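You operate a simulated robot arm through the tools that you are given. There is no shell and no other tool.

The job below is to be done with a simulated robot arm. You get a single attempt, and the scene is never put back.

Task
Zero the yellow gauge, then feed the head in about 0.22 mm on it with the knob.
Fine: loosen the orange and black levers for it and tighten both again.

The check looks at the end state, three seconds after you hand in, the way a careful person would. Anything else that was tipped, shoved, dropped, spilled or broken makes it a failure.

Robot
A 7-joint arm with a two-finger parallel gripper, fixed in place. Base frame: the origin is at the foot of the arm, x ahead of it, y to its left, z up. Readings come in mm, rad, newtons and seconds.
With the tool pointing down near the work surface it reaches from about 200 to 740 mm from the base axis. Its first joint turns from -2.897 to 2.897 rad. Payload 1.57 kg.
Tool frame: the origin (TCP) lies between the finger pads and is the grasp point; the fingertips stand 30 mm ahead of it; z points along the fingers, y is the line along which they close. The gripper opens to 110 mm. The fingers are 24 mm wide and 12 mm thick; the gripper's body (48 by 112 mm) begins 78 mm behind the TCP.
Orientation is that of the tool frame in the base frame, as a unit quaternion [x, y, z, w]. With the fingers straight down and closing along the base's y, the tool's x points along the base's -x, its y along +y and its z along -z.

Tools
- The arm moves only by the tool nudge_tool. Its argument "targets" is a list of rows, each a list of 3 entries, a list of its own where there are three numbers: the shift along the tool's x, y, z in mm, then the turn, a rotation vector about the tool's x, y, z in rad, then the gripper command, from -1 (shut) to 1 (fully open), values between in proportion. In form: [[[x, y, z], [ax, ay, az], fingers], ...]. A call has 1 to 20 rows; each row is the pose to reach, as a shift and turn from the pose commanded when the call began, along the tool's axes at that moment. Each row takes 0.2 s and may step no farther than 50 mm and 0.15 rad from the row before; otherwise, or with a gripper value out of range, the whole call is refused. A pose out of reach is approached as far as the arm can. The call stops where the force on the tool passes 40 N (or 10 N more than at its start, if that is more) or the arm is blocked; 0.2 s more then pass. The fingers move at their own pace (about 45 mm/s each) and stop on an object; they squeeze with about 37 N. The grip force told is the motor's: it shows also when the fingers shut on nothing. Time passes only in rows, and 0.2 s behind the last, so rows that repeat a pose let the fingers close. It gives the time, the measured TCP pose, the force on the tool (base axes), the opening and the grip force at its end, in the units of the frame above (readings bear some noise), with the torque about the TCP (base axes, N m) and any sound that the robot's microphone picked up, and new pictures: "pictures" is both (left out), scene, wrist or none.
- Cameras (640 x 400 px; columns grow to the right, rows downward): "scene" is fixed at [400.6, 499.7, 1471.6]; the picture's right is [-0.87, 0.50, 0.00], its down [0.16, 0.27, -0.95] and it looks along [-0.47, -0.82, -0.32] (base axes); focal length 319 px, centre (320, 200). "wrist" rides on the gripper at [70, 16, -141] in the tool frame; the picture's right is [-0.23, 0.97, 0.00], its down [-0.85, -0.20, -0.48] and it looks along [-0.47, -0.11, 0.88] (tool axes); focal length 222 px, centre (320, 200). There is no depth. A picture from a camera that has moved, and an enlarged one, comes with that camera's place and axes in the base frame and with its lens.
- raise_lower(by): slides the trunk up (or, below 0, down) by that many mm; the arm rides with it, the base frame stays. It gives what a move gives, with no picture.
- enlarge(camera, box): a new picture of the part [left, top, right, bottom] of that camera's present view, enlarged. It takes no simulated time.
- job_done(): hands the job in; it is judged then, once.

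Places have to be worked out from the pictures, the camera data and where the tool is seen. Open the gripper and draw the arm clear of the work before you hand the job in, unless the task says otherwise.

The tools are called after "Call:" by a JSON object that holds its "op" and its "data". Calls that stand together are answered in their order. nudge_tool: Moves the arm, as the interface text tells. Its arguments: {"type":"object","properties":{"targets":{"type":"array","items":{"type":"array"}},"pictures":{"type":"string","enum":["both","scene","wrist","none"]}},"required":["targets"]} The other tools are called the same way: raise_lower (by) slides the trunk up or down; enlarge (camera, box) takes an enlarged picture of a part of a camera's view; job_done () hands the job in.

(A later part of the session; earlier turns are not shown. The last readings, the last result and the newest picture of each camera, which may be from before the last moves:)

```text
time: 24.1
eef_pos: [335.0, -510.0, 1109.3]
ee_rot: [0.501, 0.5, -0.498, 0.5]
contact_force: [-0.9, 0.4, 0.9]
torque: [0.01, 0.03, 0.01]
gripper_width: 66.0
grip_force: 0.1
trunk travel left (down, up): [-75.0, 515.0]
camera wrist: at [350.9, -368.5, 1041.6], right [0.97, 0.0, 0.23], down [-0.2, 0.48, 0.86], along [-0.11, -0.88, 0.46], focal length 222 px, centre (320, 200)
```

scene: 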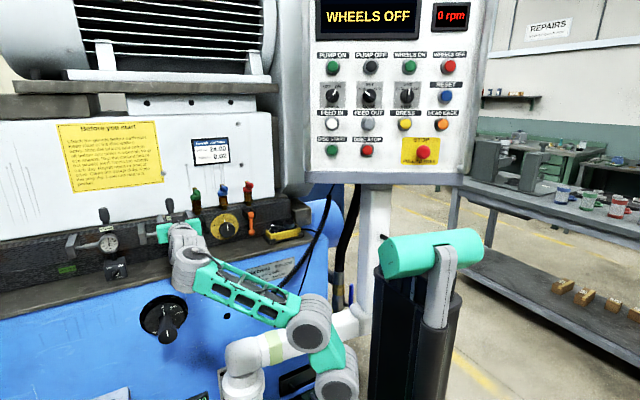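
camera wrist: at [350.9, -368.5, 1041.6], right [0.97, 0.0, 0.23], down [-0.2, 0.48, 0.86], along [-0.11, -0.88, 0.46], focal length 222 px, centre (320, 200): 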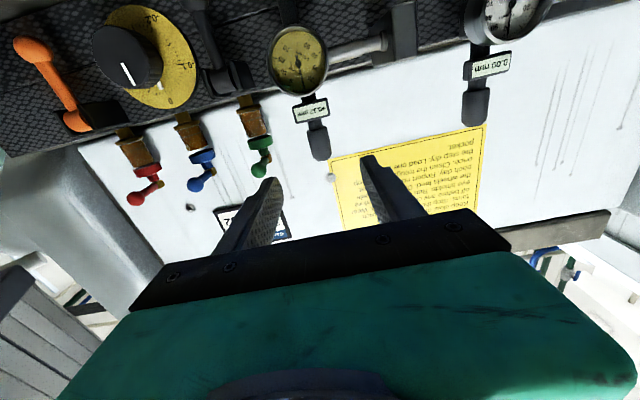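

Orientation is now exactly level (tool x down, y along +x, z along -y), with the whole panel in view (upside down). I'll zoom on the cap and gauge.

Call:
{"op": "enlarge", "data": {"camera": "wrist", "box": [250, 20, 410, 180]}}

Call:
{"op": "enlarge", "data": {"camera": "wrist", "box": [80, 0, 260, 110]}}

Call:
{"op": "enlarge", "data": {"camera": "scene", "box": [140, 190, 210, 260]}}

```text
2.50 times, centred on (330, 100) of wrist
camera zoom: at [350.9, -368.5, 1041.6], right [0.97, 0.0, 0.23], down [-0.2, 0.48, 0.86], along [-0.11, -0.88, 0.46], focal length 555 px, centre (295, 450)
```

zoom: 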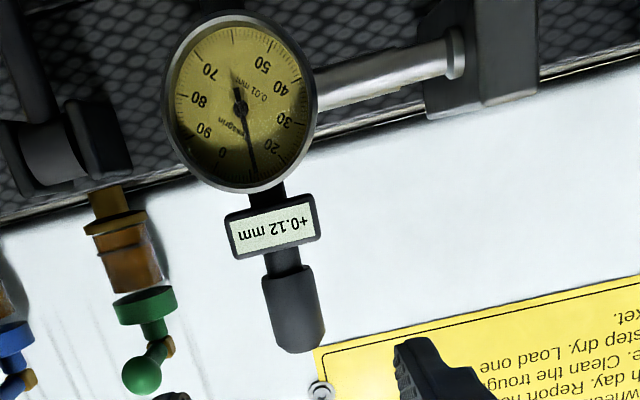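

```text
3.56 times, centred on (170, 55) of wrist
camera zoom: at [350.9, -368.5, 1041.6], right [0.97, 0.0, 0.23], down [-0.2, 0.48, 0.86], along [-0.11, -0.88, 0.46], focal length 790 px, centre (853, 716)
```

zoom: 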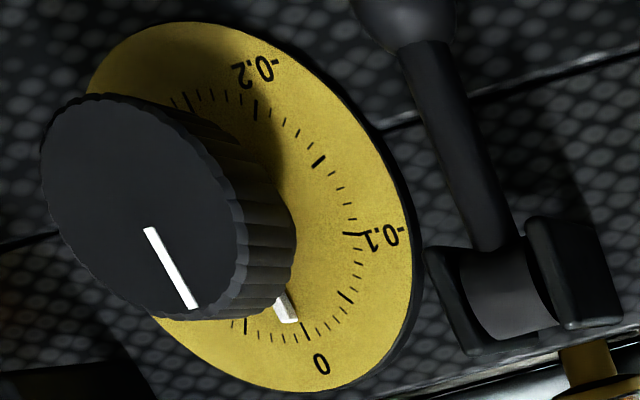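

```text
5.71 times, centred on (175, 225) of scene
camera zoom: at [400.6, 499.7, 1471.6], right [-0.87, 0.5, 0.0], down [0.16, 0.27, -0.95], along [-0.47, -0.82, -0.32], focal length 1824 px, centre (1149, 57)
```

zoom: 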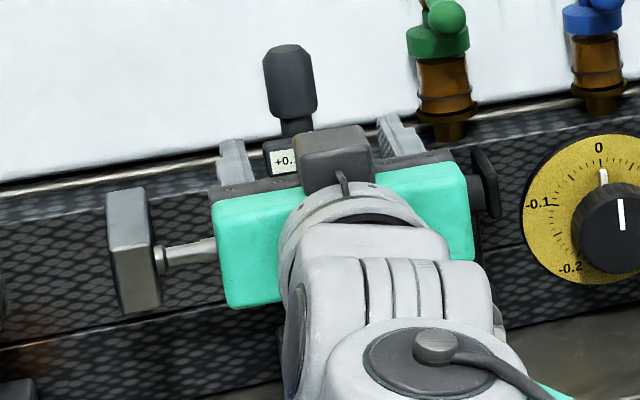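

The cap is at about (334,-643,1110), clear on all sides. I'll advance onto it and close.

Call:
{"op": "nudge_tool", "data": {"targets": [[[-1, -1, 30], [0, 0, 0], 0.2], [[-1, -1, 60], [0, 0, 0], 0.2], [[-1, -1, 90], [0, 0, 0], 0.2], [[-1, -1, 112], [0, 0, 0], 0.2], [[-1, -1, 131], [0, 0, 0], 0.2]], "pictures": "both"}}

Call:
{"op": "enlarge", "data": {"camera": "wrist", "box": [200, 20, 440, 240]}}

Call:
{"op": "enlarge", "data": {"camera": "scene", "box": [140, 190, 210, 260]}}

```text
time: 25.3
eef_pos: [334.5, -638.6, 1110.6]
ee_rot: [0.5, 0.5, -0.499, 0.5]
contact_force: [0.1, 0.4, -0.2]
torque: [0.02, 0.04, 0.02]
gripper_width: 66.1
grip_force: 0.0
trunk travel left (down, up): [-75.0, 515.0]
camera wrist: at [350.3, -497.1, 1041.7], right [0.97, 0.0, 0.23], down [-0.2, 0.48, 0.86], along [-0.11, -0.88, 0.46], focal length 222 px, centre (320, 200)
```

scene: 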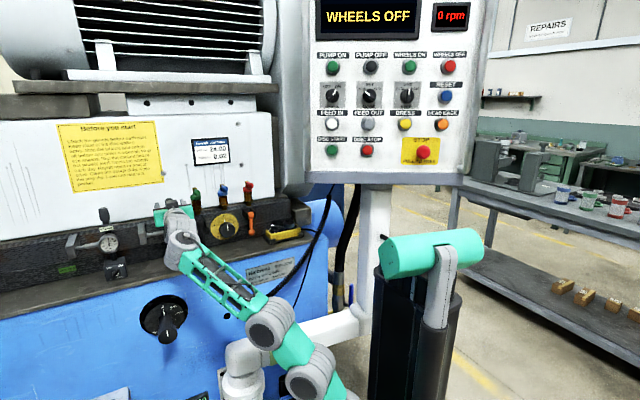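
wrist: 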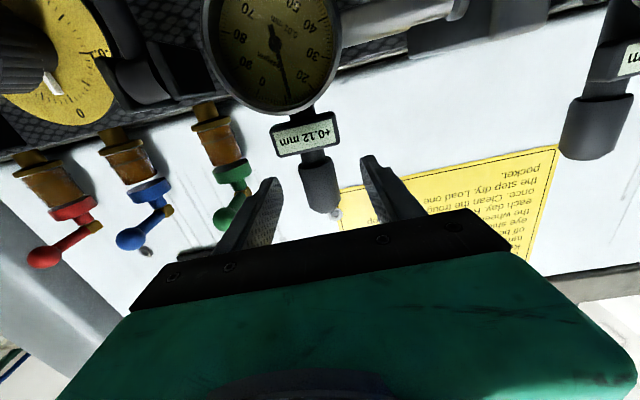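

```text
1.82 times, centred on (320, 130) of wrist
camera zoom: at [350.3, -497.1, 1041.7], right [0.97, 0.0, 0.23], down [-0.2, 0.48, 0.86], along [-0.11, -0.88, 0.46], focal length 404 px, centre (320, 327)
```

zoom: 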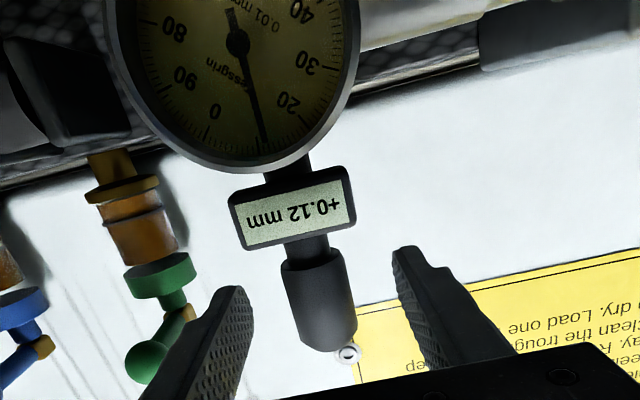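

```text
5.71 times, centred on (175, 225) of scene
camera zoom: at [400.6, 499.7, 1471.6], right [-0.87, 0.5, 0.0], down [0.16, 0.27, -0.95], along [-0.47, -0.82, -0.32], focal length 1824 px, centre (1149, 57)
```

zoom: 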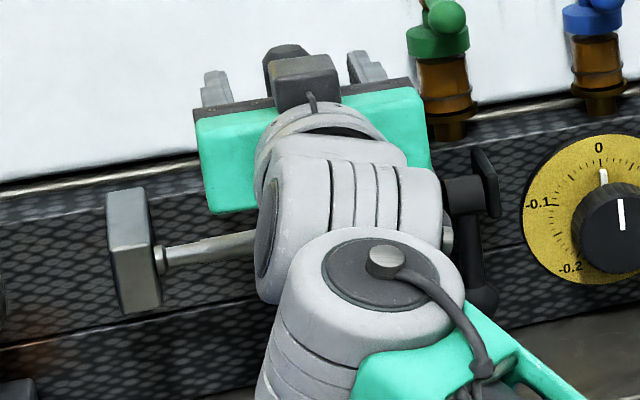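

Cap refined to y≈-649. I'll advance 9 mm more and close on it.

Call:
{"op": "nudge_tool", "data": {"targets": [[[0, 0, 9], [0, 0, 0], 0.2], [[0, 0, 9], [0, 0, 0], -0.2], [[0, 0, 9], [0, 0, 0], -0.6], [[0, 0, 9], [0, 0, 0], -0.8], [[0, 0, 9], [0, 0, 0], -0.8]], "pictures": "wrist"}}

Call:
{"op": "enlarge", "data": {"camera": "wrist", "box": [200, 0, 440, 240]}}

```text
time: 26.5
eef_pos: [334.2, -648.5, 1109.8]
ee_rot: [0.5, 0.501, -0.499, 0.5]
contact_force: [-2.0, 1.3, -0.4]
torque: [0.09, 0.49, -0.06]
gripper_width: 26.6
grip_force: 26.2
trunk travel left (down, up): [-75.0, 515.0]
camera wrist: at [350.5, -506.8, 1041.1], right [0.97, 0.0, 0.23], down [-0.2, 0.48, 0.86], along [-0.11, -0.88, 0.46], focal length 222 px, centre (320, 200)
```

wrist: 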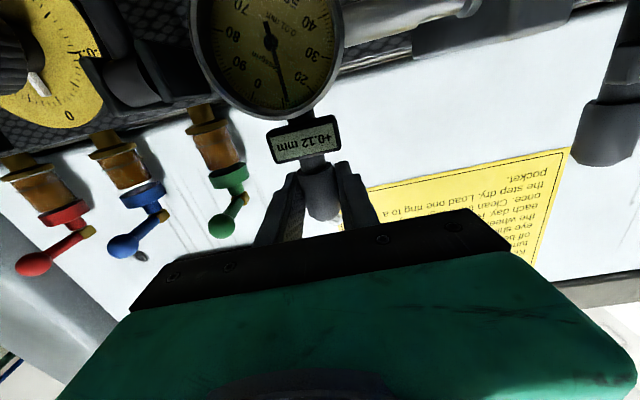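

```text
1.67 times, centred on (320, 120) of wrist
camera zoom: at [350.5, -506.8, 1041.1], right [0.97, 0.0, 0.23], down [-0.2, 0.48, 0.86], along [-0.11, -0.88, 0.46], focal length 370 px, centre (320, 333)
```

zoom: 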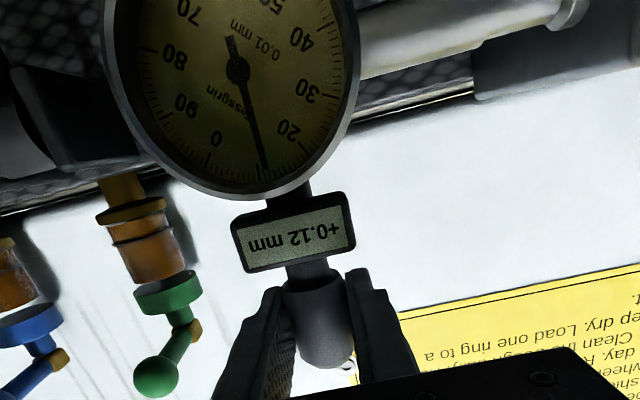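

The cap is gripped at 26.6 mm. I'll make a gentle test twist of the hand around the vertical axis (-0.16 rad).

Call:
{"op": "nudge_tool", "data": {"targets": [[[0, 0, 0], [-0.04, 0, 0], -0.8], [[0, 0, 0], [-0.08, 0, 0], -0.8], [[0, 0, 0], [-0.12, 0, 0], -0.8], [[0, 0, 0], [-0.16, 0, 0], -0.8]], "pictures": "wrist"}}

Call:
{"op": "enlarge", "data": {"camera": "wrist", "box": [200, 0, 440, 240]}}

```text
time: 27.5
eef_pos: [334.2, -650.2, 1110.1]
ee_rot: [0.458, 0.54, -0.457, 0.539]
contact_force: [-2.6, 1.1, 0.0]
torque: [0.04, 0.21, -0.02]
gripper_width: 26.1
grip_force: 37.1
trunk travel left (down, up): [-75.0, 515.0]
camera wrist: at [327.0, -507.6, 1041.4], right [0.96, 0.16, 0.23], down [-0.27, 0.44, 0.86], along [0.03, -0.89, 0.46], focal length 222 px, centre (320, 200)
```

wrist: 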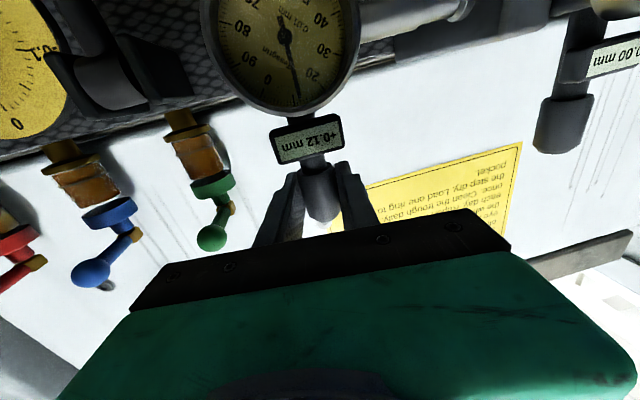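

```text
1.67 times, centred on (320, 120) of wrist
camera zoom: at [327.0, -507.6, 1041.4], right [0.96, 0.16, 0.23], down [-0.27, 0.44, 0.86], along [0.03, -0.89, 0.46], focal length 370 px, centre (320, 333)
```

zoom: 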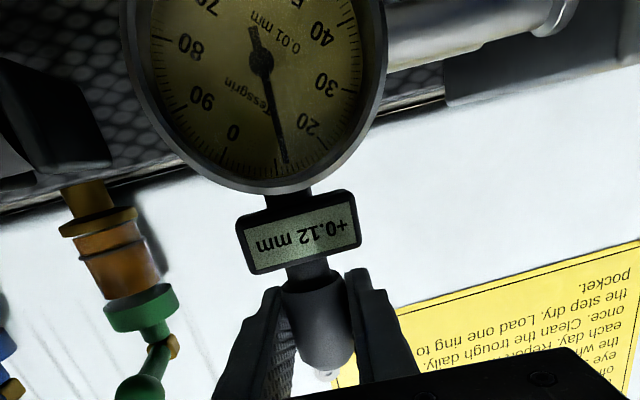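

No resisting torque about the vertical (−0.02 N·m) and the reading stays at +0.12, so either the cap turns freely or has lost motion. I'll turn further in the same direction and watch.

Call:
{"op": "nudge_tool", "data": {"targets": [[[0, 0, 0], [-0.08, 0, 0], -0.8], [[0, 0, 0], [-0.16, 0, 0], -0.8], [[0, 0, 0], [-0.24, 0, 0], -0.8], [[0, 0, 0], [-0.32, 0, 0], -0.8], [[0, 0, 0], [-0.4, 0, 0], -0.8]], "pictures": "both"}}

Call:
{"op": "enlarge", "data": {"camera": "wrist", "box": [200, 0, 440, 240]}}

Call:
{"op": "enlarge", "data": {"camera": "scene", "box": [140, 190, 210, 260]}}

```text
time: 28.7
eef_pos: [333.3, -650.4, 1110.4]
ee_rot: [0.342, 0.619, -0.341, 0.62]
contact_force: [-7.8, -3.7, -1.6]
torque: [-0.11, 0.25, -0.35]
gripper_width: 26.4
grip_force: 36.6
trunk travel left (down, up): [-75.0, 515.0]
camera wrist: at [270.8, -521.6, 1042.0], right [0.82, 0.52, 0.23], down [-0.43, 0.3, 0.85], along [0.37, -0.8, 0.47], focal length 222 px, centre (320, 200)
```

scene: 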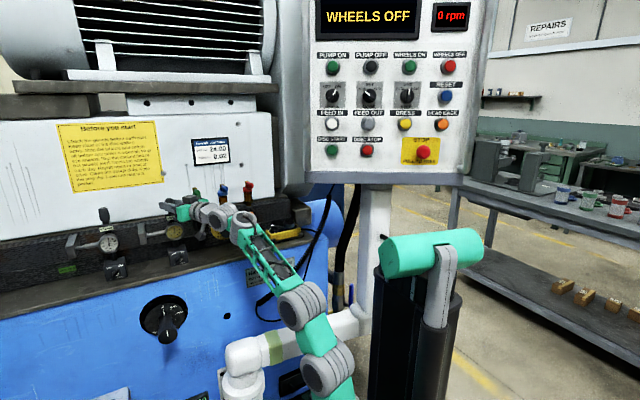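
wrist: 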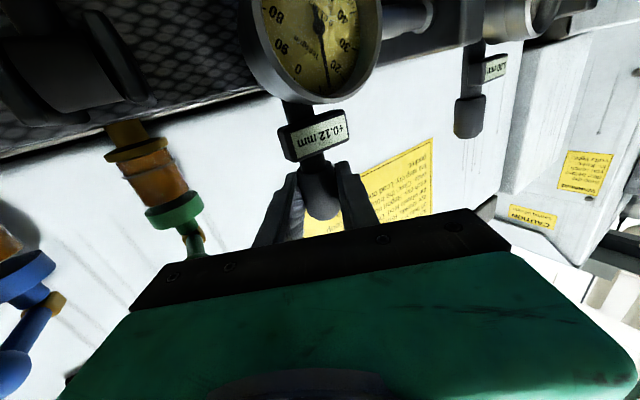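

```text
1.67 times, centred on (320, 120) of wrist
camera zoom: at [270.8, -521.6, 1042.0], right [0.82, 0.52, 0.23], down [-0.43, 0.3, 0.85], along [0.37, -0.8, 0.47], focal length 370 px, centre (320, 333)
```

zoom: 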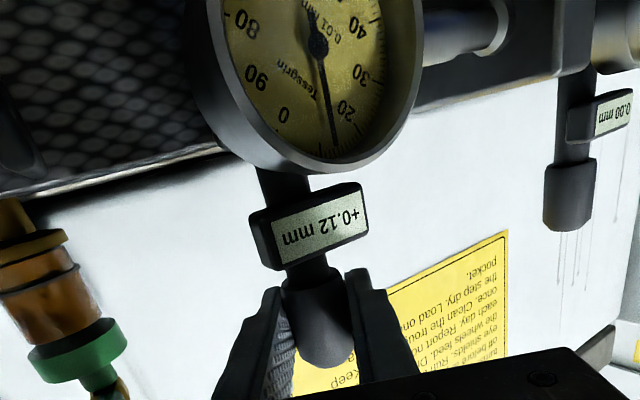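

```text
5.71 times, centred on (175, 225) of scene
camera zoom: at [400.6, 499.7, 1471.6], right [-0.87, 0.5, 0.0], down [0.16, 0.27, -0.95], along [-0.47, -0.82, -0.32], focal length 1824 px, centre (1149, 57)
```

zoom: 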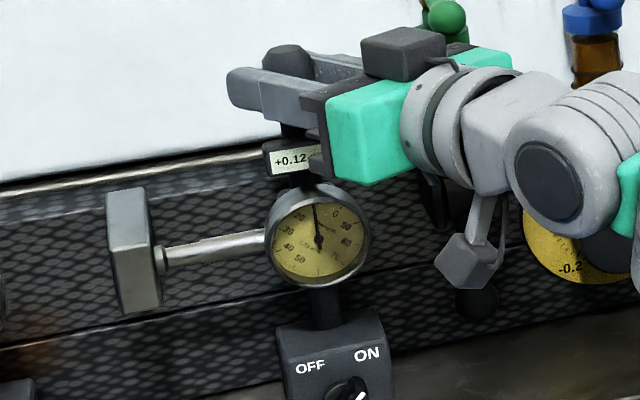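

Torque about vertical is now -0.35 N·m with no reading change, so it's slipping or against a stop this way. I'll turn back the other way while gripped and check the reading.

Call:
{"op": "nudge_tool", "data": {"targets": [[[0, 0, 0], [0.08, 0, 0], -0.8], [[0, 0, 0], [0.16, 0, 0], -0.8], [[0, 0, 0], [0.24, 0, 0], -0.8], [[0, 0, 0], [0.32, 0, 0], -0.8], [[0, 0, 0], [0.4, 0, 0], -0.8], [[0, 0, 0], [0.48, 0, 0], -0.8], [[0, 0, 0], [0.56, 0, 0], -0.8]], "pictures": "wrist"}}

Call:
{"op": "enlarge", "data": {"camera": "wrist", "box": [200, 0, 440, 240]}}

```text
time: 30.3
eef_pos: [334.7, -649.0, 1111.1]
ee_rot: [0.499, 0.501, -0.499, 0.501]
contact_force: [-2.6, -4.6, 3.5]
torque: [-0.81, 0.72, 0.22]
gripper_width: 26.4
grip_force: 36.7
trunk travel left (down, up): [-75.0, 515.0]
camera wrist: at [350.3, -507.9, 1041.9], right [0.97, 0.0, 0.23], down [-0.2, 0.48, 0.86], along [-0.11, -0.88, 0.47], focal length 222 px, centre (320, 200)
```

wrist: 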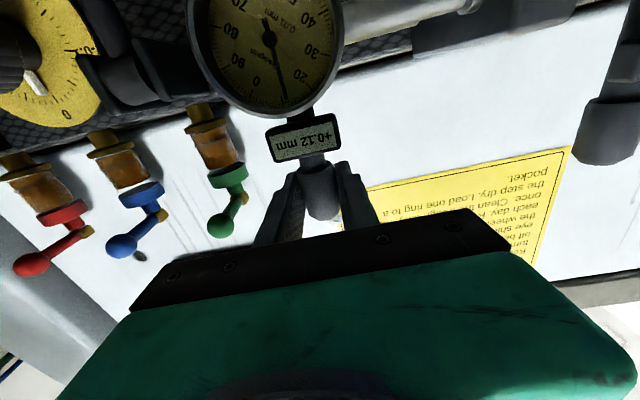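

```text
1.67 times, centred on (320, 120) of wrist
camera zoom: at [350.3, -507.9, 1041.9], right [0.97, 0.0, 0.23], down [-0.2, 0.48, 0.86], along [-0.11, -0.88, 0.47], focal length 370 px, centre (320, 333)
```

zoom: 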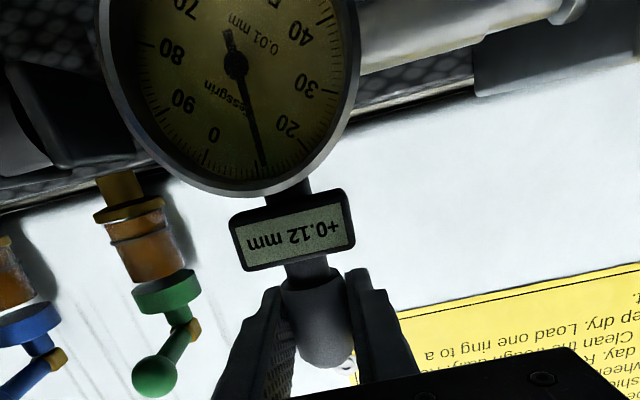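

The cap only slips against the fingers — it doesn't twist. It may instead be a lever on the bezel, swinging about the gauge's axis, so I'll try a small sideways push toward +x (counter-clockwise from the front) with the force watched.

Call:
{"op": "nudge_tool", "data": {"targets": [[[0, 1.5, 0], [0, 0, 0], -0.8], [[0, 3, 0], [0, 0, 0], -0.8], [[0, 4.5, 0], [0, 0, 0], -0.8], [[0, 6, 0], [0, 0, 0], -0.8]], "pictures": "wrist"}}

Call:
{"op": "enlarge", "data": {"camera": "wrist", "box": [200, 0, 440, 240]}}

```text
time: 31.3
eef_pos: [337.0, -650.6, 1110.2]
ee_rot: [0.502, 0.499, -0.5, 0.499]
contact_force: [-25.7, 15.8, -12.4]
torque: [0.7, 1.08, -0.36]
gripper_width: 26.7
grip_force: 36.5
trunk travel left (down, up): [-75.0, 515.0]
camera wrist: at [352.0, -508.1, 1042.5], right [0.97, 0.0, 0.23], down [-0.2, 0.48, 0.86], along [-0.11, -0.88, 0.46], focal length 222 px, centre (320, 200)
```

wrist: 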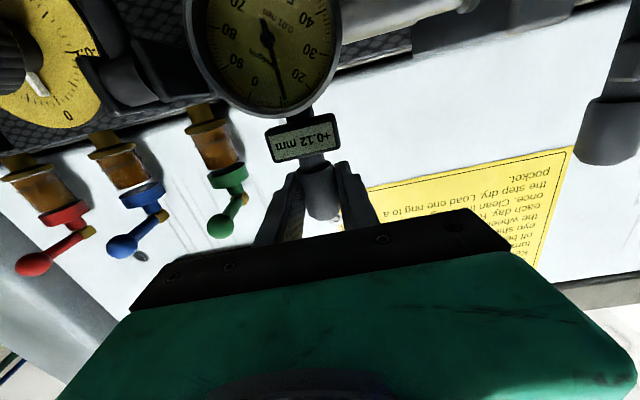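

```text
1.67 times, centred on (320, 120) of wrist
camera zoom: at [352.0, -508.1, 1042.5], right [0.97, 0.0, 0.23], down [-0.2, 0.48, 0.86], along [-0.11, -0.88, 0.46], focal length 370 px, centre (320, 333)
```

zoom: 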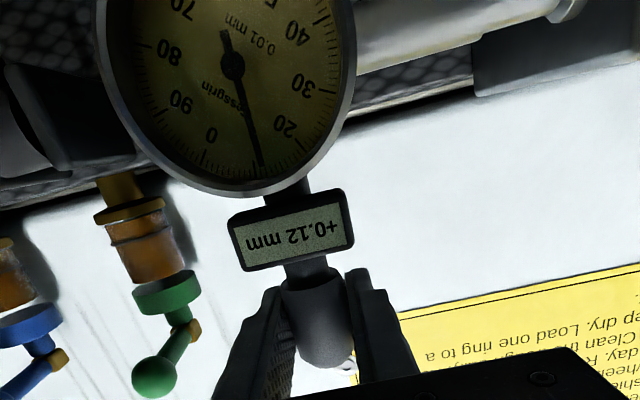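

25 N against and no motion, so the stem is rigid: it's just a carry handle. I'll release it and back away; the bezel must be the front ring, which I gripped too deep (onto the fixed body).

Call:
{"op": "nudge_tool", "data": {"targets": [[[0, -1.5, 0], [0, 0, 0], -0.8], [[0, -3, 0], [0, 0, 0], -0.3], [[0, -3, 0], [0, 0, 0], 0.2], [[0, -3, 0], [0, 0, 0], 0.2], [[0, -3, -30], [0, 0, 0], 0.2], [[0, -3, -65], [0, 0, 0], 0.4], [[0, -3, -100], [0, 0, 0], 0.4], [[30, -3, -130], [0, 0, 0], 0.4], [[70, -3, -130], [0, 0, 0], 0.4]], "pictures": "both"}}

Call:
{"op": "enlarge", "data": {"camera": "wrist", "box": [260, 80, 400, 200]}}

Call:
{"op": "enlarge", "data": {"camera": "scene", "box": [140, 190, 210, 260]}}

```text
time: 33.3
eef_pos: [337.2, -518.4, 1041.0]
ee_rot: [0.5, 0.5, -0.498, 0.501]
contact_force: [-0.4, -0.2, 0.5]
torque: [-0.02, 0.0, 0.01]
gripper_width: 77.0
grip_force: 0.1
trunk travel left (down, up): [-75.0, 515.0]
camera wrist: at [353.1, -377.4, 972.3], right [0.97, 0.0, 0.23], down [-0.2, 0.48, 0.86], along [-0.11, -0.88, 0.47], focal length 222 px, centre (320, 200)
```

scene: 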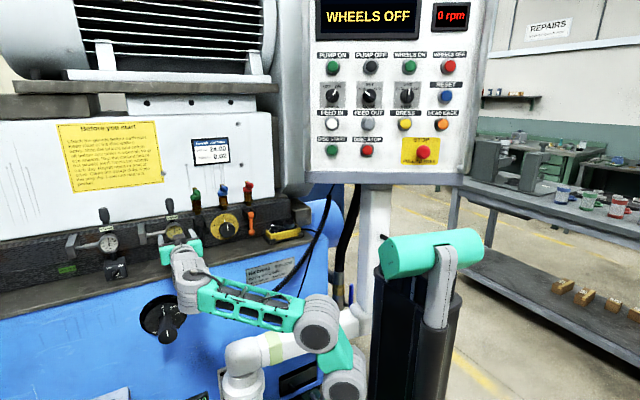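
wrist: 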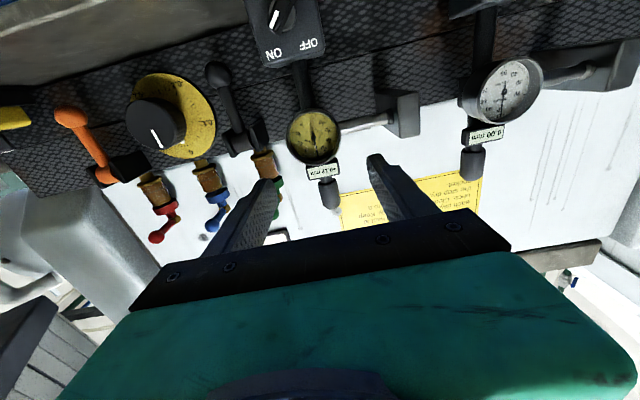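

```text
3.33 times, centred on (330, 140) of wrist
camera zoom: at [353.1, -377.4, 972.3], right [0.97, 0.0, 0.23], down [-0.2, 0.48, 0.86], along [-0.11, -0.88, 0.47], focal length 740 px, centre (287, 400)
```

zoom: 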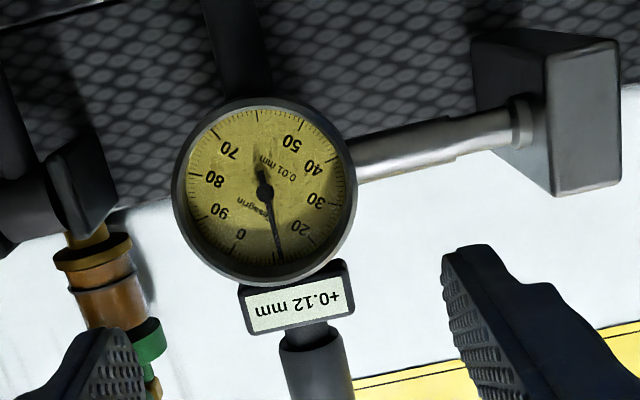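

```text
5.71 times, centred on (175, 225) of scene
camera zoom: at [400.6, 499.7, 1471.6], right [-0.87, 0.5, 0.0], down [0.16, 0.27, -0.95], along [-0.47, -0.82, -0.32], focal length 1824 px, centre (1149, 57)
```

zoom: 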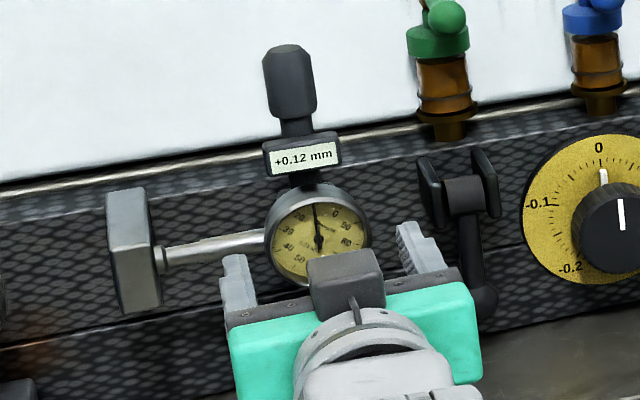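

The gauge is intact; axis refined to (333.8,·,1022.7), face at y≈-615. I'll approach with the fingers left/right of the dial, pre-rolled +0.38 rad, stopping with tips about level with the bezel front.

Call:
{"op": "nudge_tool", "data": {"targets": [[[18.2, -3.4, 0], [0, 0, 0.13], 0.45], [[18.2, -3.4, 20], [0, 0, 0.26], 0.45], [[18.2, -3.4, 40], [0, 0, 0.38], 0.45], [[18.2, -3.4, 60], [0, 0, 0.38], 0.45]], "pictures": "wrist"}}

Call:
{"op": "enlarge", "data": {"camera": "wrist", "box": [220, 60, 420, 230]}}

Call:
{"op": "enlarge", "data": {"camera": "scene", "box": [150, 200, 200, 250]}}

```text
time: 34.3
eef_pos: [333.4, -579.0, 1021.3]
ee_rot: [0.586, 0.397, -0.395, 0.586]
contact_force: [-0.5, 1.2, -0.6]
torque: [0.03, 0.0, 0.0]
gripper_width: 80.2
grip_force: 0.1
trunk travel left (down, up): [-75.0, 515.0]
camera wrist: at [374.7, -437.1, 964.6], right [0.82, 0.0, 0.57], down [-0.5, 0.48, 0.72], along [-0.27, -0.88, 0.39], focal length 222 px, centre (320, 200)
```

wrist: 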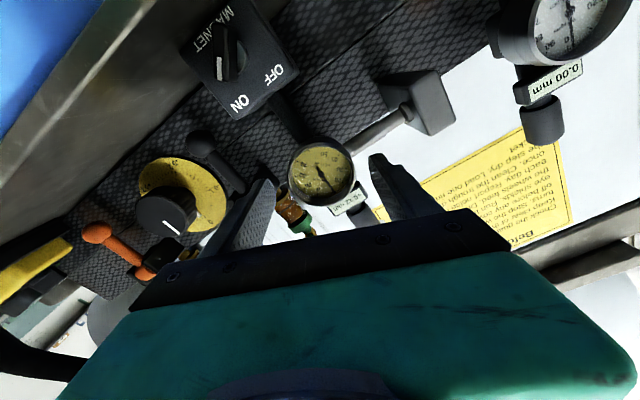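

```text
2.35 times, centred on (320, 145) of wrist
camera zoom: at [374.7, -437.1, 964.6], right [0.82, 0.0, 0.57], down [-0.5, 0.48, 0.72], along [-0.27, -0.88, 0.39], focal length 523 px, centre (320, 329)
```

zoom: 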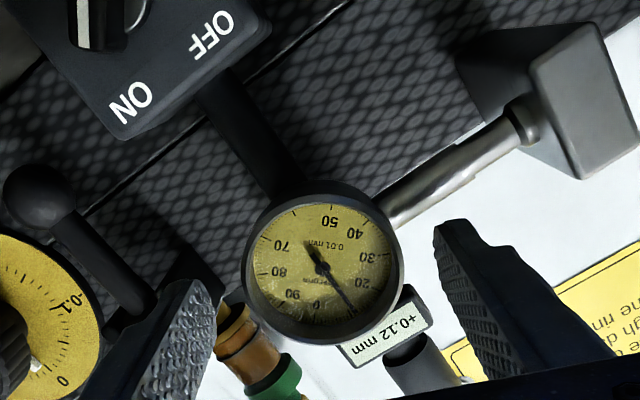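

```text
8.00 times, centred on (175, 225) of scene
camera zoom: at [400.6, 499.7, 1471.6], right [-0.87, 0.5, 0.0], down [0.16, 0.27, -0.95], along [-0.47, -0.82, -0.32], focal length 2554 px, centre (1480, 0)
```

zoom: 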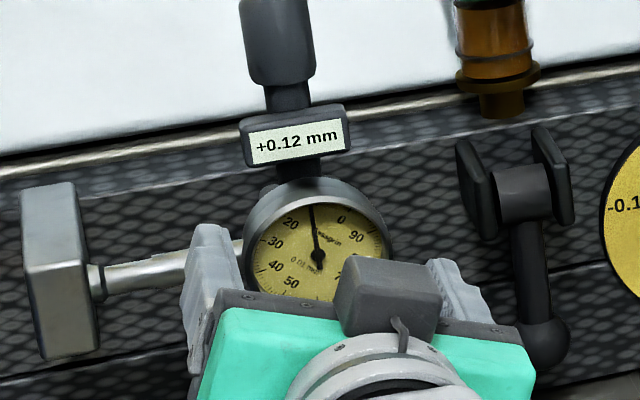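

The axis alignment is within ~1 mm. I'll advance 9 mm so only the front ring is between the pads and close on it.

Call:
{"op": "nudge_tool", "data": {"targets": [[[0, 0, 5], [0, 0, 0], 0.45], [[0, 0, 9], [0, 0, 0], 0.45], [[0, 0, 9], [0, 0, 0], 0.2], [[0, 0, 9], [0, 0, 0], 0], [[0, 0, 9], [0, 0, 0], 0], [[0, 0, 9], [0, 0, 0], 0]], "pictures": "wrist"}}

Call:
{"op": "enlarge", "data": {"camera": "wrist", "box": [220, 60, 420, 230]}}

Call:
{"op": "enlarge", "data": {"camera": "scene", "box": [150, 200, 200, 250]}}

```text
time: 35.7
eef_pos: [334.8, -588.8, 1023.3]
ee_rot: [0.585, 0.397, -0.396, 0.586]
contact_force: [3.9, -3.2, 3.4]
torque: [-0.25, 0.01, 0.23]
gripper_width: 57.1
grip_force: 33.5
trunk travel left (down, up): [-75.0, 515.0]
camera wrist: at [374.6, -447.1, 965.4], right [0.82, 0.0, 0.57], down [-0.5, 0.48, 0.72], along [-0.27, -0.88, 0.39], focal length 222 px, centre (320, 200)
```

wrist: 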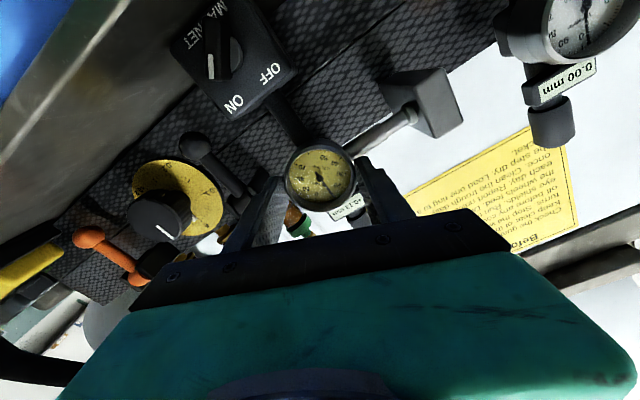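

```text
2.35 times, centred on (320, 145) of wrist
camera zoom: at [374.6, -447.1, 965.4], right [0.82, 0.0, 0.57], down [-0.5, 0.48, 0.72], along [-0.27, -0.88, 0.39], focal length 523 px, centre (320, 329)
```

zoom: 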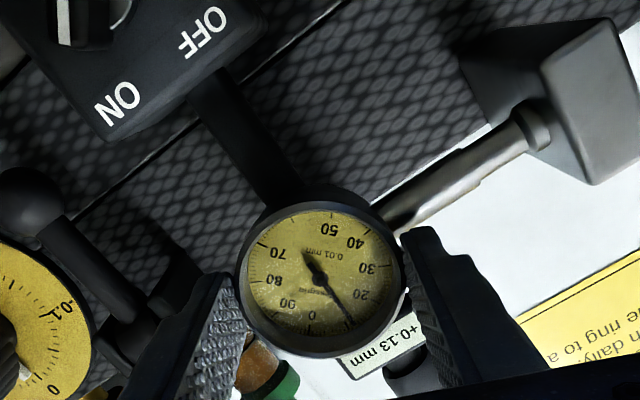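

```text
8.00 times, centred on (175, 225) of scene
camera zoom: at [400.6, 499.7, 1471.6], right [-0.87, 0.5, 0.0], down [0.16, 0.27, -0.95], along [-0.47, -0.82, -0.32], focal length 2554 px, centre (1480, 0)
```

zoom: 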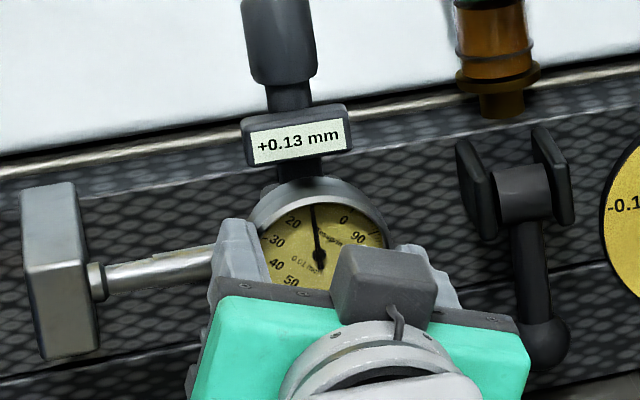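

The reading changed to +0.13, so this ring is the turnable bezel (57 mm). Now I'll turn it counter-clockwise 0.3 rad and check.

Call:
{"op": "nudge_tool", "data": {"targets": [[[0, 0, 0], [0, 0, -0.075], 0], [[0, 0, 0], [0, 0, -0.15], 0], [[0, 0, 0], [0, 0, -0.225], 0], [[0, 0, 0], [0, 0, -0.3], 0]], "pictures": "wrist"}}

Call:
{"op": "enlarge", "data": {"camera": "scene", "box": [150, 200, 200, 250]}}

```text
time: 36.7
eef_pos: [333.7, -588.4, 1023.4]
ee_rot: [0.519, 0.481, -0.479, 0.519]
contact_force: [4.2, -1.5, 5.1]
torque: [-0.04, 0.02, 0.11]
gripper_width: 57.0
grip_force: 37.3
trunk travel left (down, up): [-75.0, 515.0]
camera wrist: at [355.0, -447.1, 955.9], right [0.95, 0.0, 0.3], down [-0.27, 0.48, 0.84], along [-0.14, -0.88, 0.45], focal length 222 px, centre (320, 200)
```

wrist: 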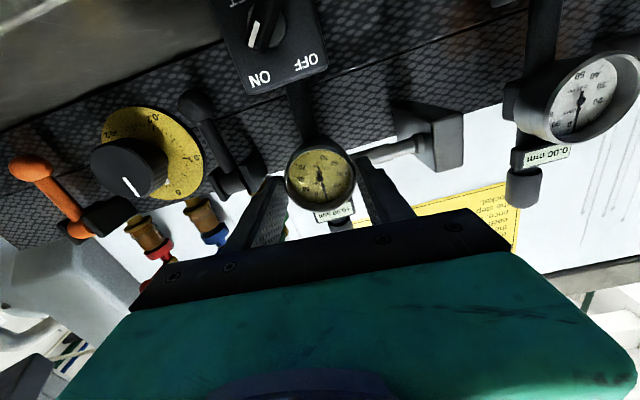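

```text
8.00 times, centred on (175, 225) of scene
camera zoom: at [400.6, 499.7, 1471.6], right [-0.87, 0.5, 0.0], down [0.16, 0.27, -0.95], along [-0.47, -0.82, -0.32], focal length 2554 px, centre (1480, 0)
```

zoom: 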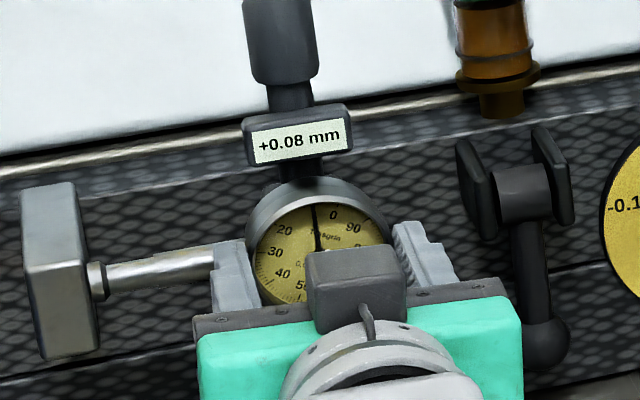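

+0.08 now, matching 1 mm/turn. I'll turn 0.49 rad more.

Call:
{"op": "nudge_tool", "data": {"targets": [[[0, 0, 0], [0, 0, -0.1], 0], [[0, 0, 0], [0, 0, -0.2], 0], [[0, 0, 0], [0, 0, -0.3], 0], [[0, 0, 0], [0, 0, -0.4], 0], [[0, 0, 0], [0, 0, -0.49], 0], [[0, 0, 0], [0, 0, -0.49], 0]], "pictures": "wrist"}}

Call:
{"op": "enlarge", "data": {"camera": "scene", "box": [150, 200, 200, 250]}}

Call:
{"op": "enlarge", "data": {"camera": "wrist", "box": [270, 120, 390, 230]}}

```text
time: 38.1
eef_pos: [333.4, -588.5, 1022.4]
ee_rot: [0.387, 0.592, -0.591, 0.389]
contact_force: [4.4, -4.0, 11.3]
torque: [-0.51, -0.03, 0.25]
gripper_width: 57.4
grip_force: 36.7
trunk travel left (down, up): [-75.0, 515.0]
camera wrist: at [319.9, -446.9, 953.6], right [0.98, 0.0, -0.18], down [0.16, 0.48, 0.86], along [0.09, -0.88, 0.47], focal length 222 px, centre (320, 200)
```

wrist: 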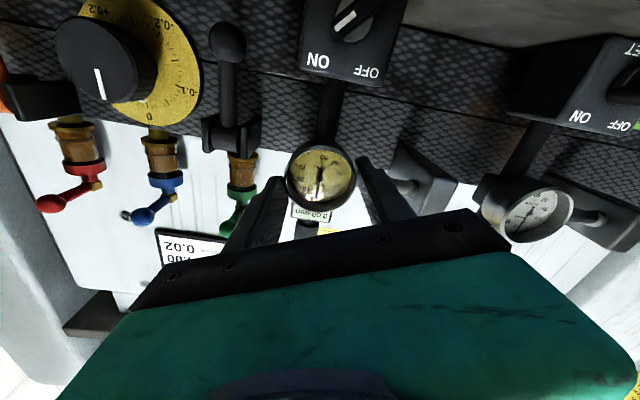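

```text
8.00 times, centred on (175, 225) of scene
camera zoom: at [400.6, 499.7, 1471.6], right [-0.87, 0.5, 0.0], down [0.16, 0.27, -0.95], along [-0.47, -0.82, -0.32], focal length 2554 px, centre (1480, 0)
```

zoom: 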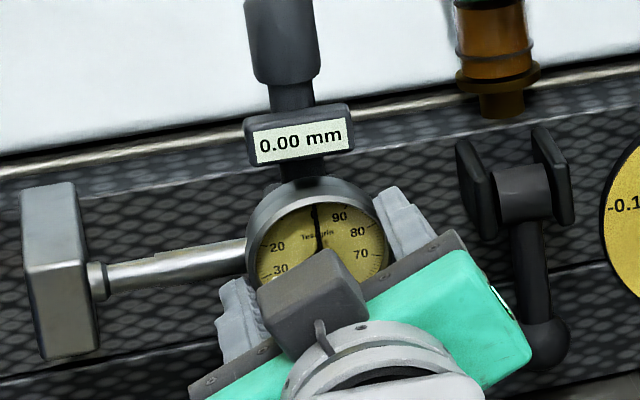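

```text
3.64 times, centred on (330, 175) of wrist
camera zoom: at [319.9, -446.9, 953.6], right [0.98, 0.0, -0.18], down [0.16, 0.48, 0.86], along [0.09, -0.88, 0.47], focal length 808 px, centre (284, 291)
```

zoom: 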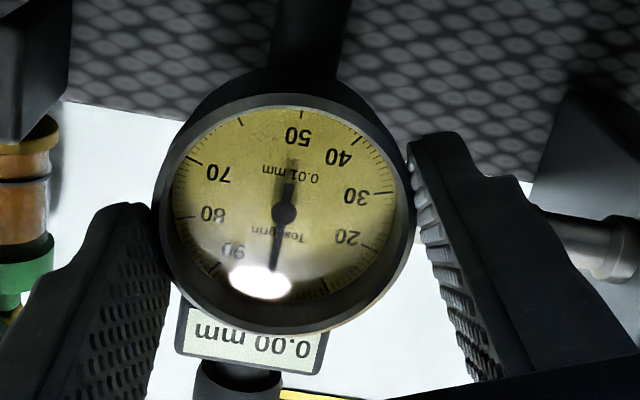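

Reading is 0.00 mm. I'll open and retract straight back, then recheck the reading.

Call:
{"op": "nudge_tool", "data": {"targets": [[[0, 0, 0], [0, 0, 0], 0.3], [[0, 0, 0], [0, 0, 0], 0.45], [[0, 0, 0], [0, 0, 0], 0.45], [[0, 0, -15], [0, 0, 0], 0.45], [[0, 0, -45], [0, 0, 0], 0.45], [[0, 0, -80], [0, 0, 0], 0.45]], "pictures": "wrist"}}

Call:
{"op": "enlarge", "data": {"camera": "scene", "box": [150, 200, 200, 250]}}

Call:
{"op": "enlarge", "data": {"camera": "wrist", "box": [90, 0, 350, 160]}}

```text
time: 39.5
eef_pos: [332.7, -508.7, 1020.4]
ee_rot: [0.388, 0.592, -0.591, 0.387]
contact_force: [0.9, 0.0, 0.0]
torque: [-0.05, -0.01, -0.02]
gripper_width: 79.9
grip_force: 0.0
trunk travel left (down, up): [-75.0, 515.0]
camera wrist: at [319.7, -366.3, 952.0], right [0.98, 0.0, -0.18], down [0.16, 0.48, 0.86], along [0.09, -0.88, 0.47], focal length 222 px, centre (320, 200)
```

wrist: 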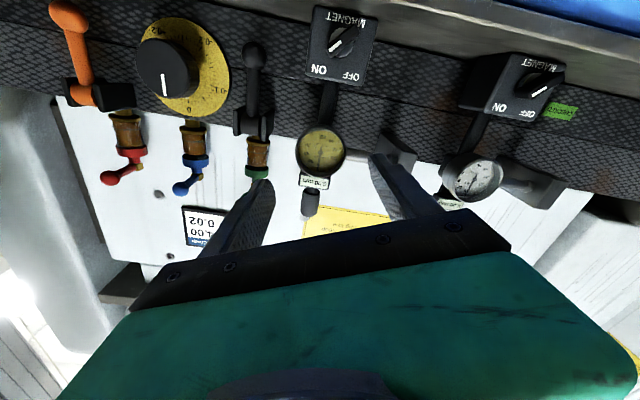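

```text
8.00 times, centred on (175, 225) of scene
camera zoom: at [400.6, 499.7, 1471.6], right [-0.87, 0.5, 0.0], down [0.16, 0.27, -0.95], along [-0.47, -0.82, -0.32], focal length 2554 px, centre (1480, 0)
```

zoom: 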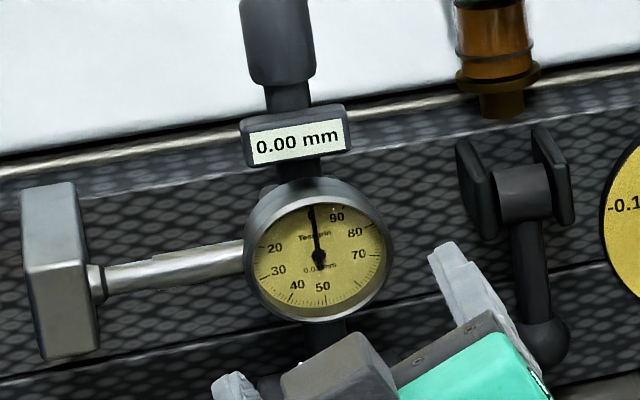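

```text
2.46 times, centred on (220, 80) of wrist
camera zoom: at [319.7, -366.3, 952.0], right [0.98, 0.0, -0.18], down [0.16, 0.48, 0.86], along [0.09, -0.88, 0.47], focal length 547 px, centre (566, 495)
```

zoom: 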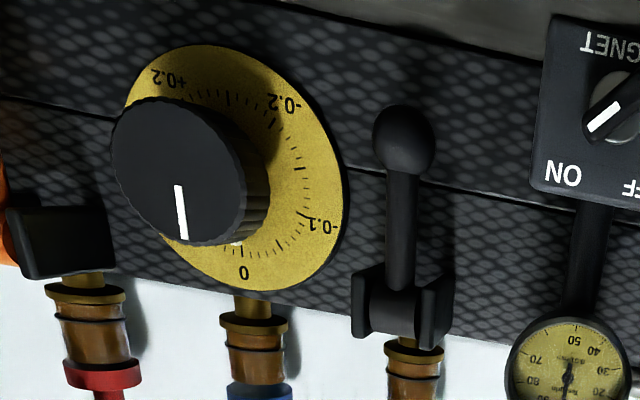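

The yellow gauge holds at 0.00. The black lever's ball is about (251,-632,946) with its hinge ~72 mm above it at z≈1018. I'll square the roll and move in front of the black ball at standoff.

Call:
{"op": "nudge_tool", "data": {"targets": [[[25, -12, 0], [0, 0, 0.11], 0], [[50, -24, 5], [0, 0, 0.22], 0], [[75, -36, 12], [0, 0, 0.33], 0], [[97.2, -46.8, 21.3], [0, 0, 0.4115], 0]], "pictures": "both"}}

Call:
{"op": "enlarge", "data": {"camera": "wrist", "box": [240, 20, 440, 200]}}

Call:
{"op": "enlarge", "data": {"camera": "scene", "box": [160, 190, 250, 270]}}

```text
time: 40.5
eef_pos: [251.9, -530.2, 951.9]
ee_rot: [0.502, 0.5, -0.498, 0.501]
contact_force: [0.0, 0.1, -0.4]
torque: [-0.02, -0.01, 0.01]
gripper_width: 55.2
grip_force: 0.0
trunk travel left (down, up): [-75.0, 515.0]
camera wrist: at [266.7, -387.8, 882.8], right [0.97, 0.0, 0.23], down [-0.2, 0.48, 0.86], along [-0.11, -0.88, 0.46], focal length 222 px, centre (320, 200)
```

scene: 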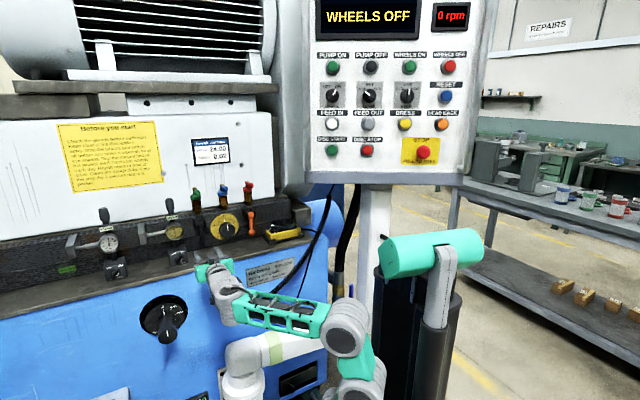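
wrist: 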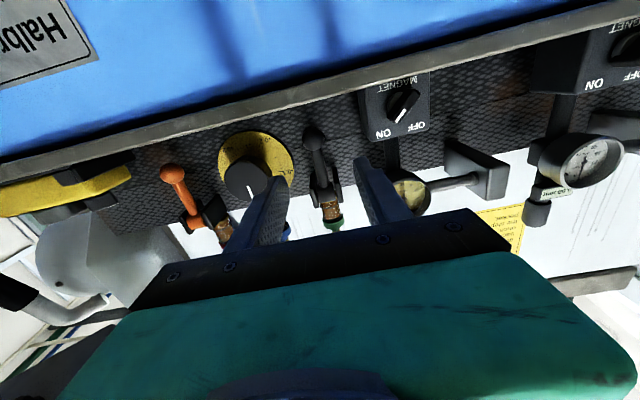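

```text
2.22 times, centred on (340, 110) of wrist
camera zoom: at [266.7, -387.8, 882.8], right [0.97, 0.0, 0.23], down [-0.2, 0.48, 0.86], along [-0.11, -0.88, 0.46], focal length 494 px, centre (276, 400)
```

zoom: 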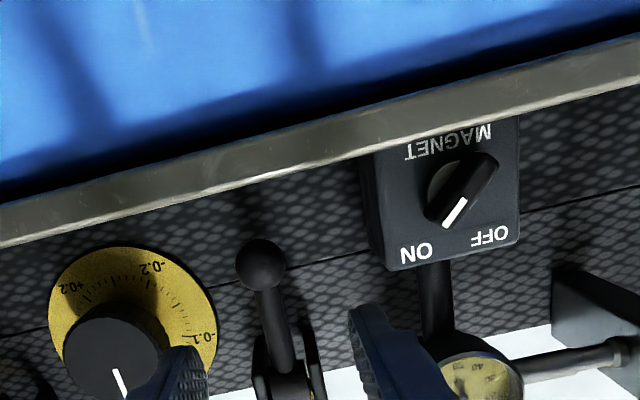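

```text
5.00 times, centred on (205, 230) of scene
camera zoom: at [400.6, 499.7, 1471.6], right [-0.87, 0.5, 0.0], down [0.16, 0.27, -0.95], along [-0.47, -0.82, -0.32], focal length 1596 px, centre (895, 50)
```

zoom: 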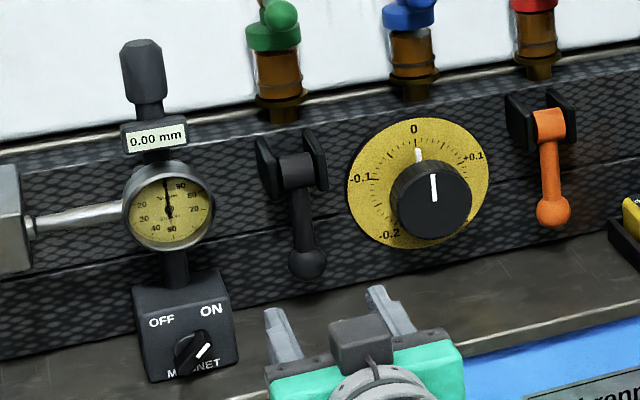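

Wrist views place the black ball at about (243,-665,944), the shelf top at z≈892 with its edge at y≈-566 — the hand clears it. I'll advance around the ball in steps.

Call:
{"op": "nudge_tool", "data": {"targets": [[[7, -9, 25], [0, 0, 0], 0], [[7, -9, 50], [0, 0, 0], 0], [[7, -9, 75], [0, 0, 0], 0], [[7, -9, 90], [0, 0, 0], 0]], "pictures": "both"}}

Call:
{"op": "enlarge", "data": {"camera": "wrist", "box": [220, 40, 420, 220]}}

Call:
{"op": "enlarge", "data": {"camera": "scene", "box": [160, 190, 250, 270]}}

```text
time: 41.5
eef_pos: [243.2, -620.2, 945.2]
ee_rot: [0.501, 0.5, -0.499, 0.5]
contact_force: [0.2, -0.3, -0.1]
torque: [0.06, -0.01, -0.04]
gripper_width: 54.9
grip_force: 0.1
trunk travel left (down, up): [-75.0, 515.0]
camera wrist: at [258.0, -478.7, 876.3], right [0.97, 0.0, 0.23], down [-0.2, 0.48, 0.86], along [-0.11, -0.88, 0.46], focal length 222 px, centre (320, 200)
```

scene: 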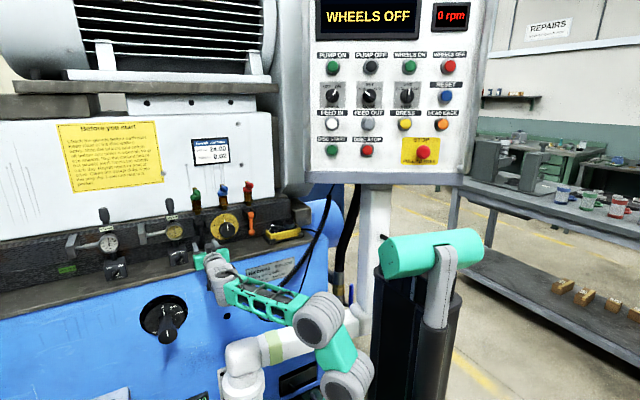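
wrist: 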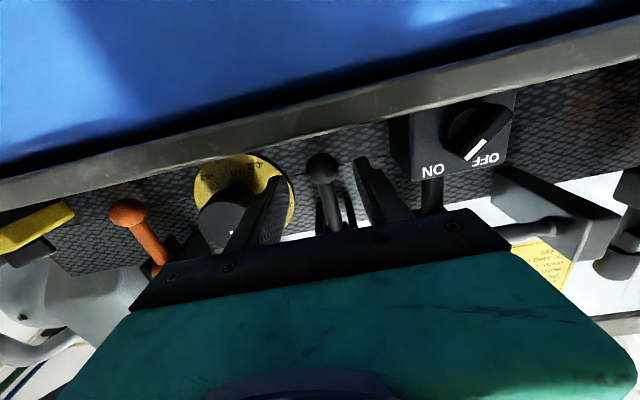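

```text
2.22 times, centred on (320, 130) of wrist
camera zoom: at [258.0, -478.7, 876.3], right [0.97, 0.0, 0.23], down [-0.2, 0.48, 0.86], along [-0.11, -0.88, 0.46], focal length 494 px, centre (320, 356)
```

zoom: 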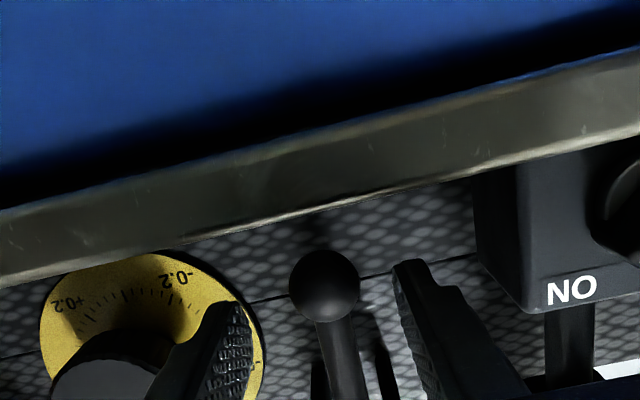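

```text
5.00 times, centred on (205, 230) of scene
camera zoom: at [400.6, 499.7, 1471.6], right [-0.87, 0.5, 0.0], down [0.16, 0.27, -0.95], along [-0.47, -0.82, -0.32], focal length 1596 px, centre (895, 50)
```

zoom: 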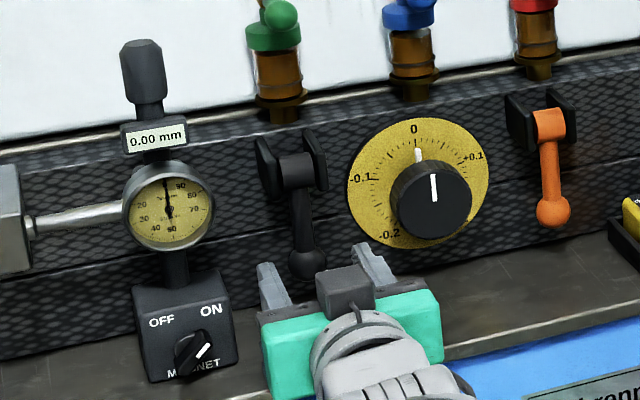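

Ball confirmed at (244.5,-666,944), about 27 mm diameter. I'll advance 32 mm and close on it.

Call:
{"op": "nudge_tool", "data": {"targets": [[[1, 1, 12], [0, 0, 0], 0], [[1, 1, 24], [0, 0, 0], 0], [[1, 1, 32], [0, 0, 0], 0], [[1, 1, 32], [0, 0, 0], -0.4], [[1, 1, 32], [0, 0, 0], -0.8], [[1, 1, 32], [0, 0, 0], -0.8]], "pictures": "wrist"}}

Call:
{"op": "enlarge", "data": {"camera": "wrist", "box": [220, 40, 420, 220]}}

```text
time: 42.9
eef_pos: [245.8, -652.2, 944.4]
ee_rot: [0.5, 0.501, -0.498, 0.501]
contact_force: [4.0, -2.7, 1.8]
torque: [0.22, -0.02, 0.12]
gripper_width: 27.8
grip_force: 23.4
trunk travel left (down, up): [-75.0, 515.0]
camera wrist: at [260.2, -510.4, 875.2], right [0.97, 0.0, 0.23], down [-0.2, 0.48, 0.86], along [-0.11, -0.88, 0.46], focal length 222 px, centre (320, 200)
```

wrist: 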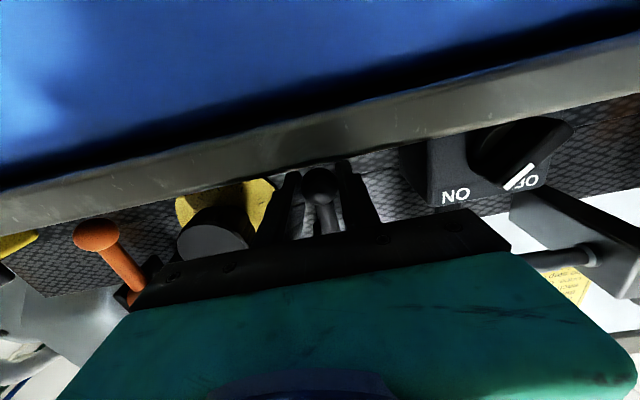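

```text
2.22 times, centred on (320, 130) of wrist
camera zoom: at [260.2, -510.4, 875.2], right [0.97, 0.0, 0.23], down [-0.2, 0.48, 0.86], along [-0.11, -0.88, 0.46], focal length 494 px, centre (320, 356)
```

zoom: 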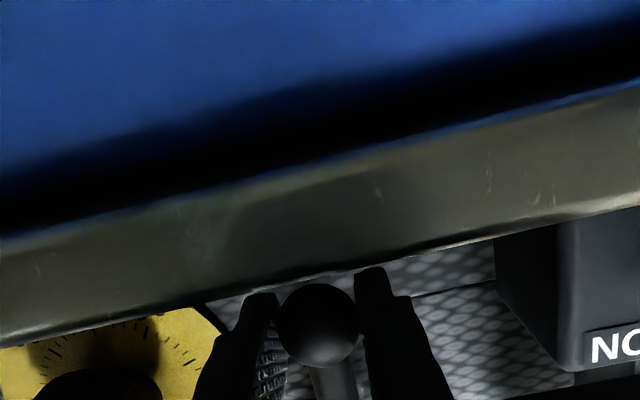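

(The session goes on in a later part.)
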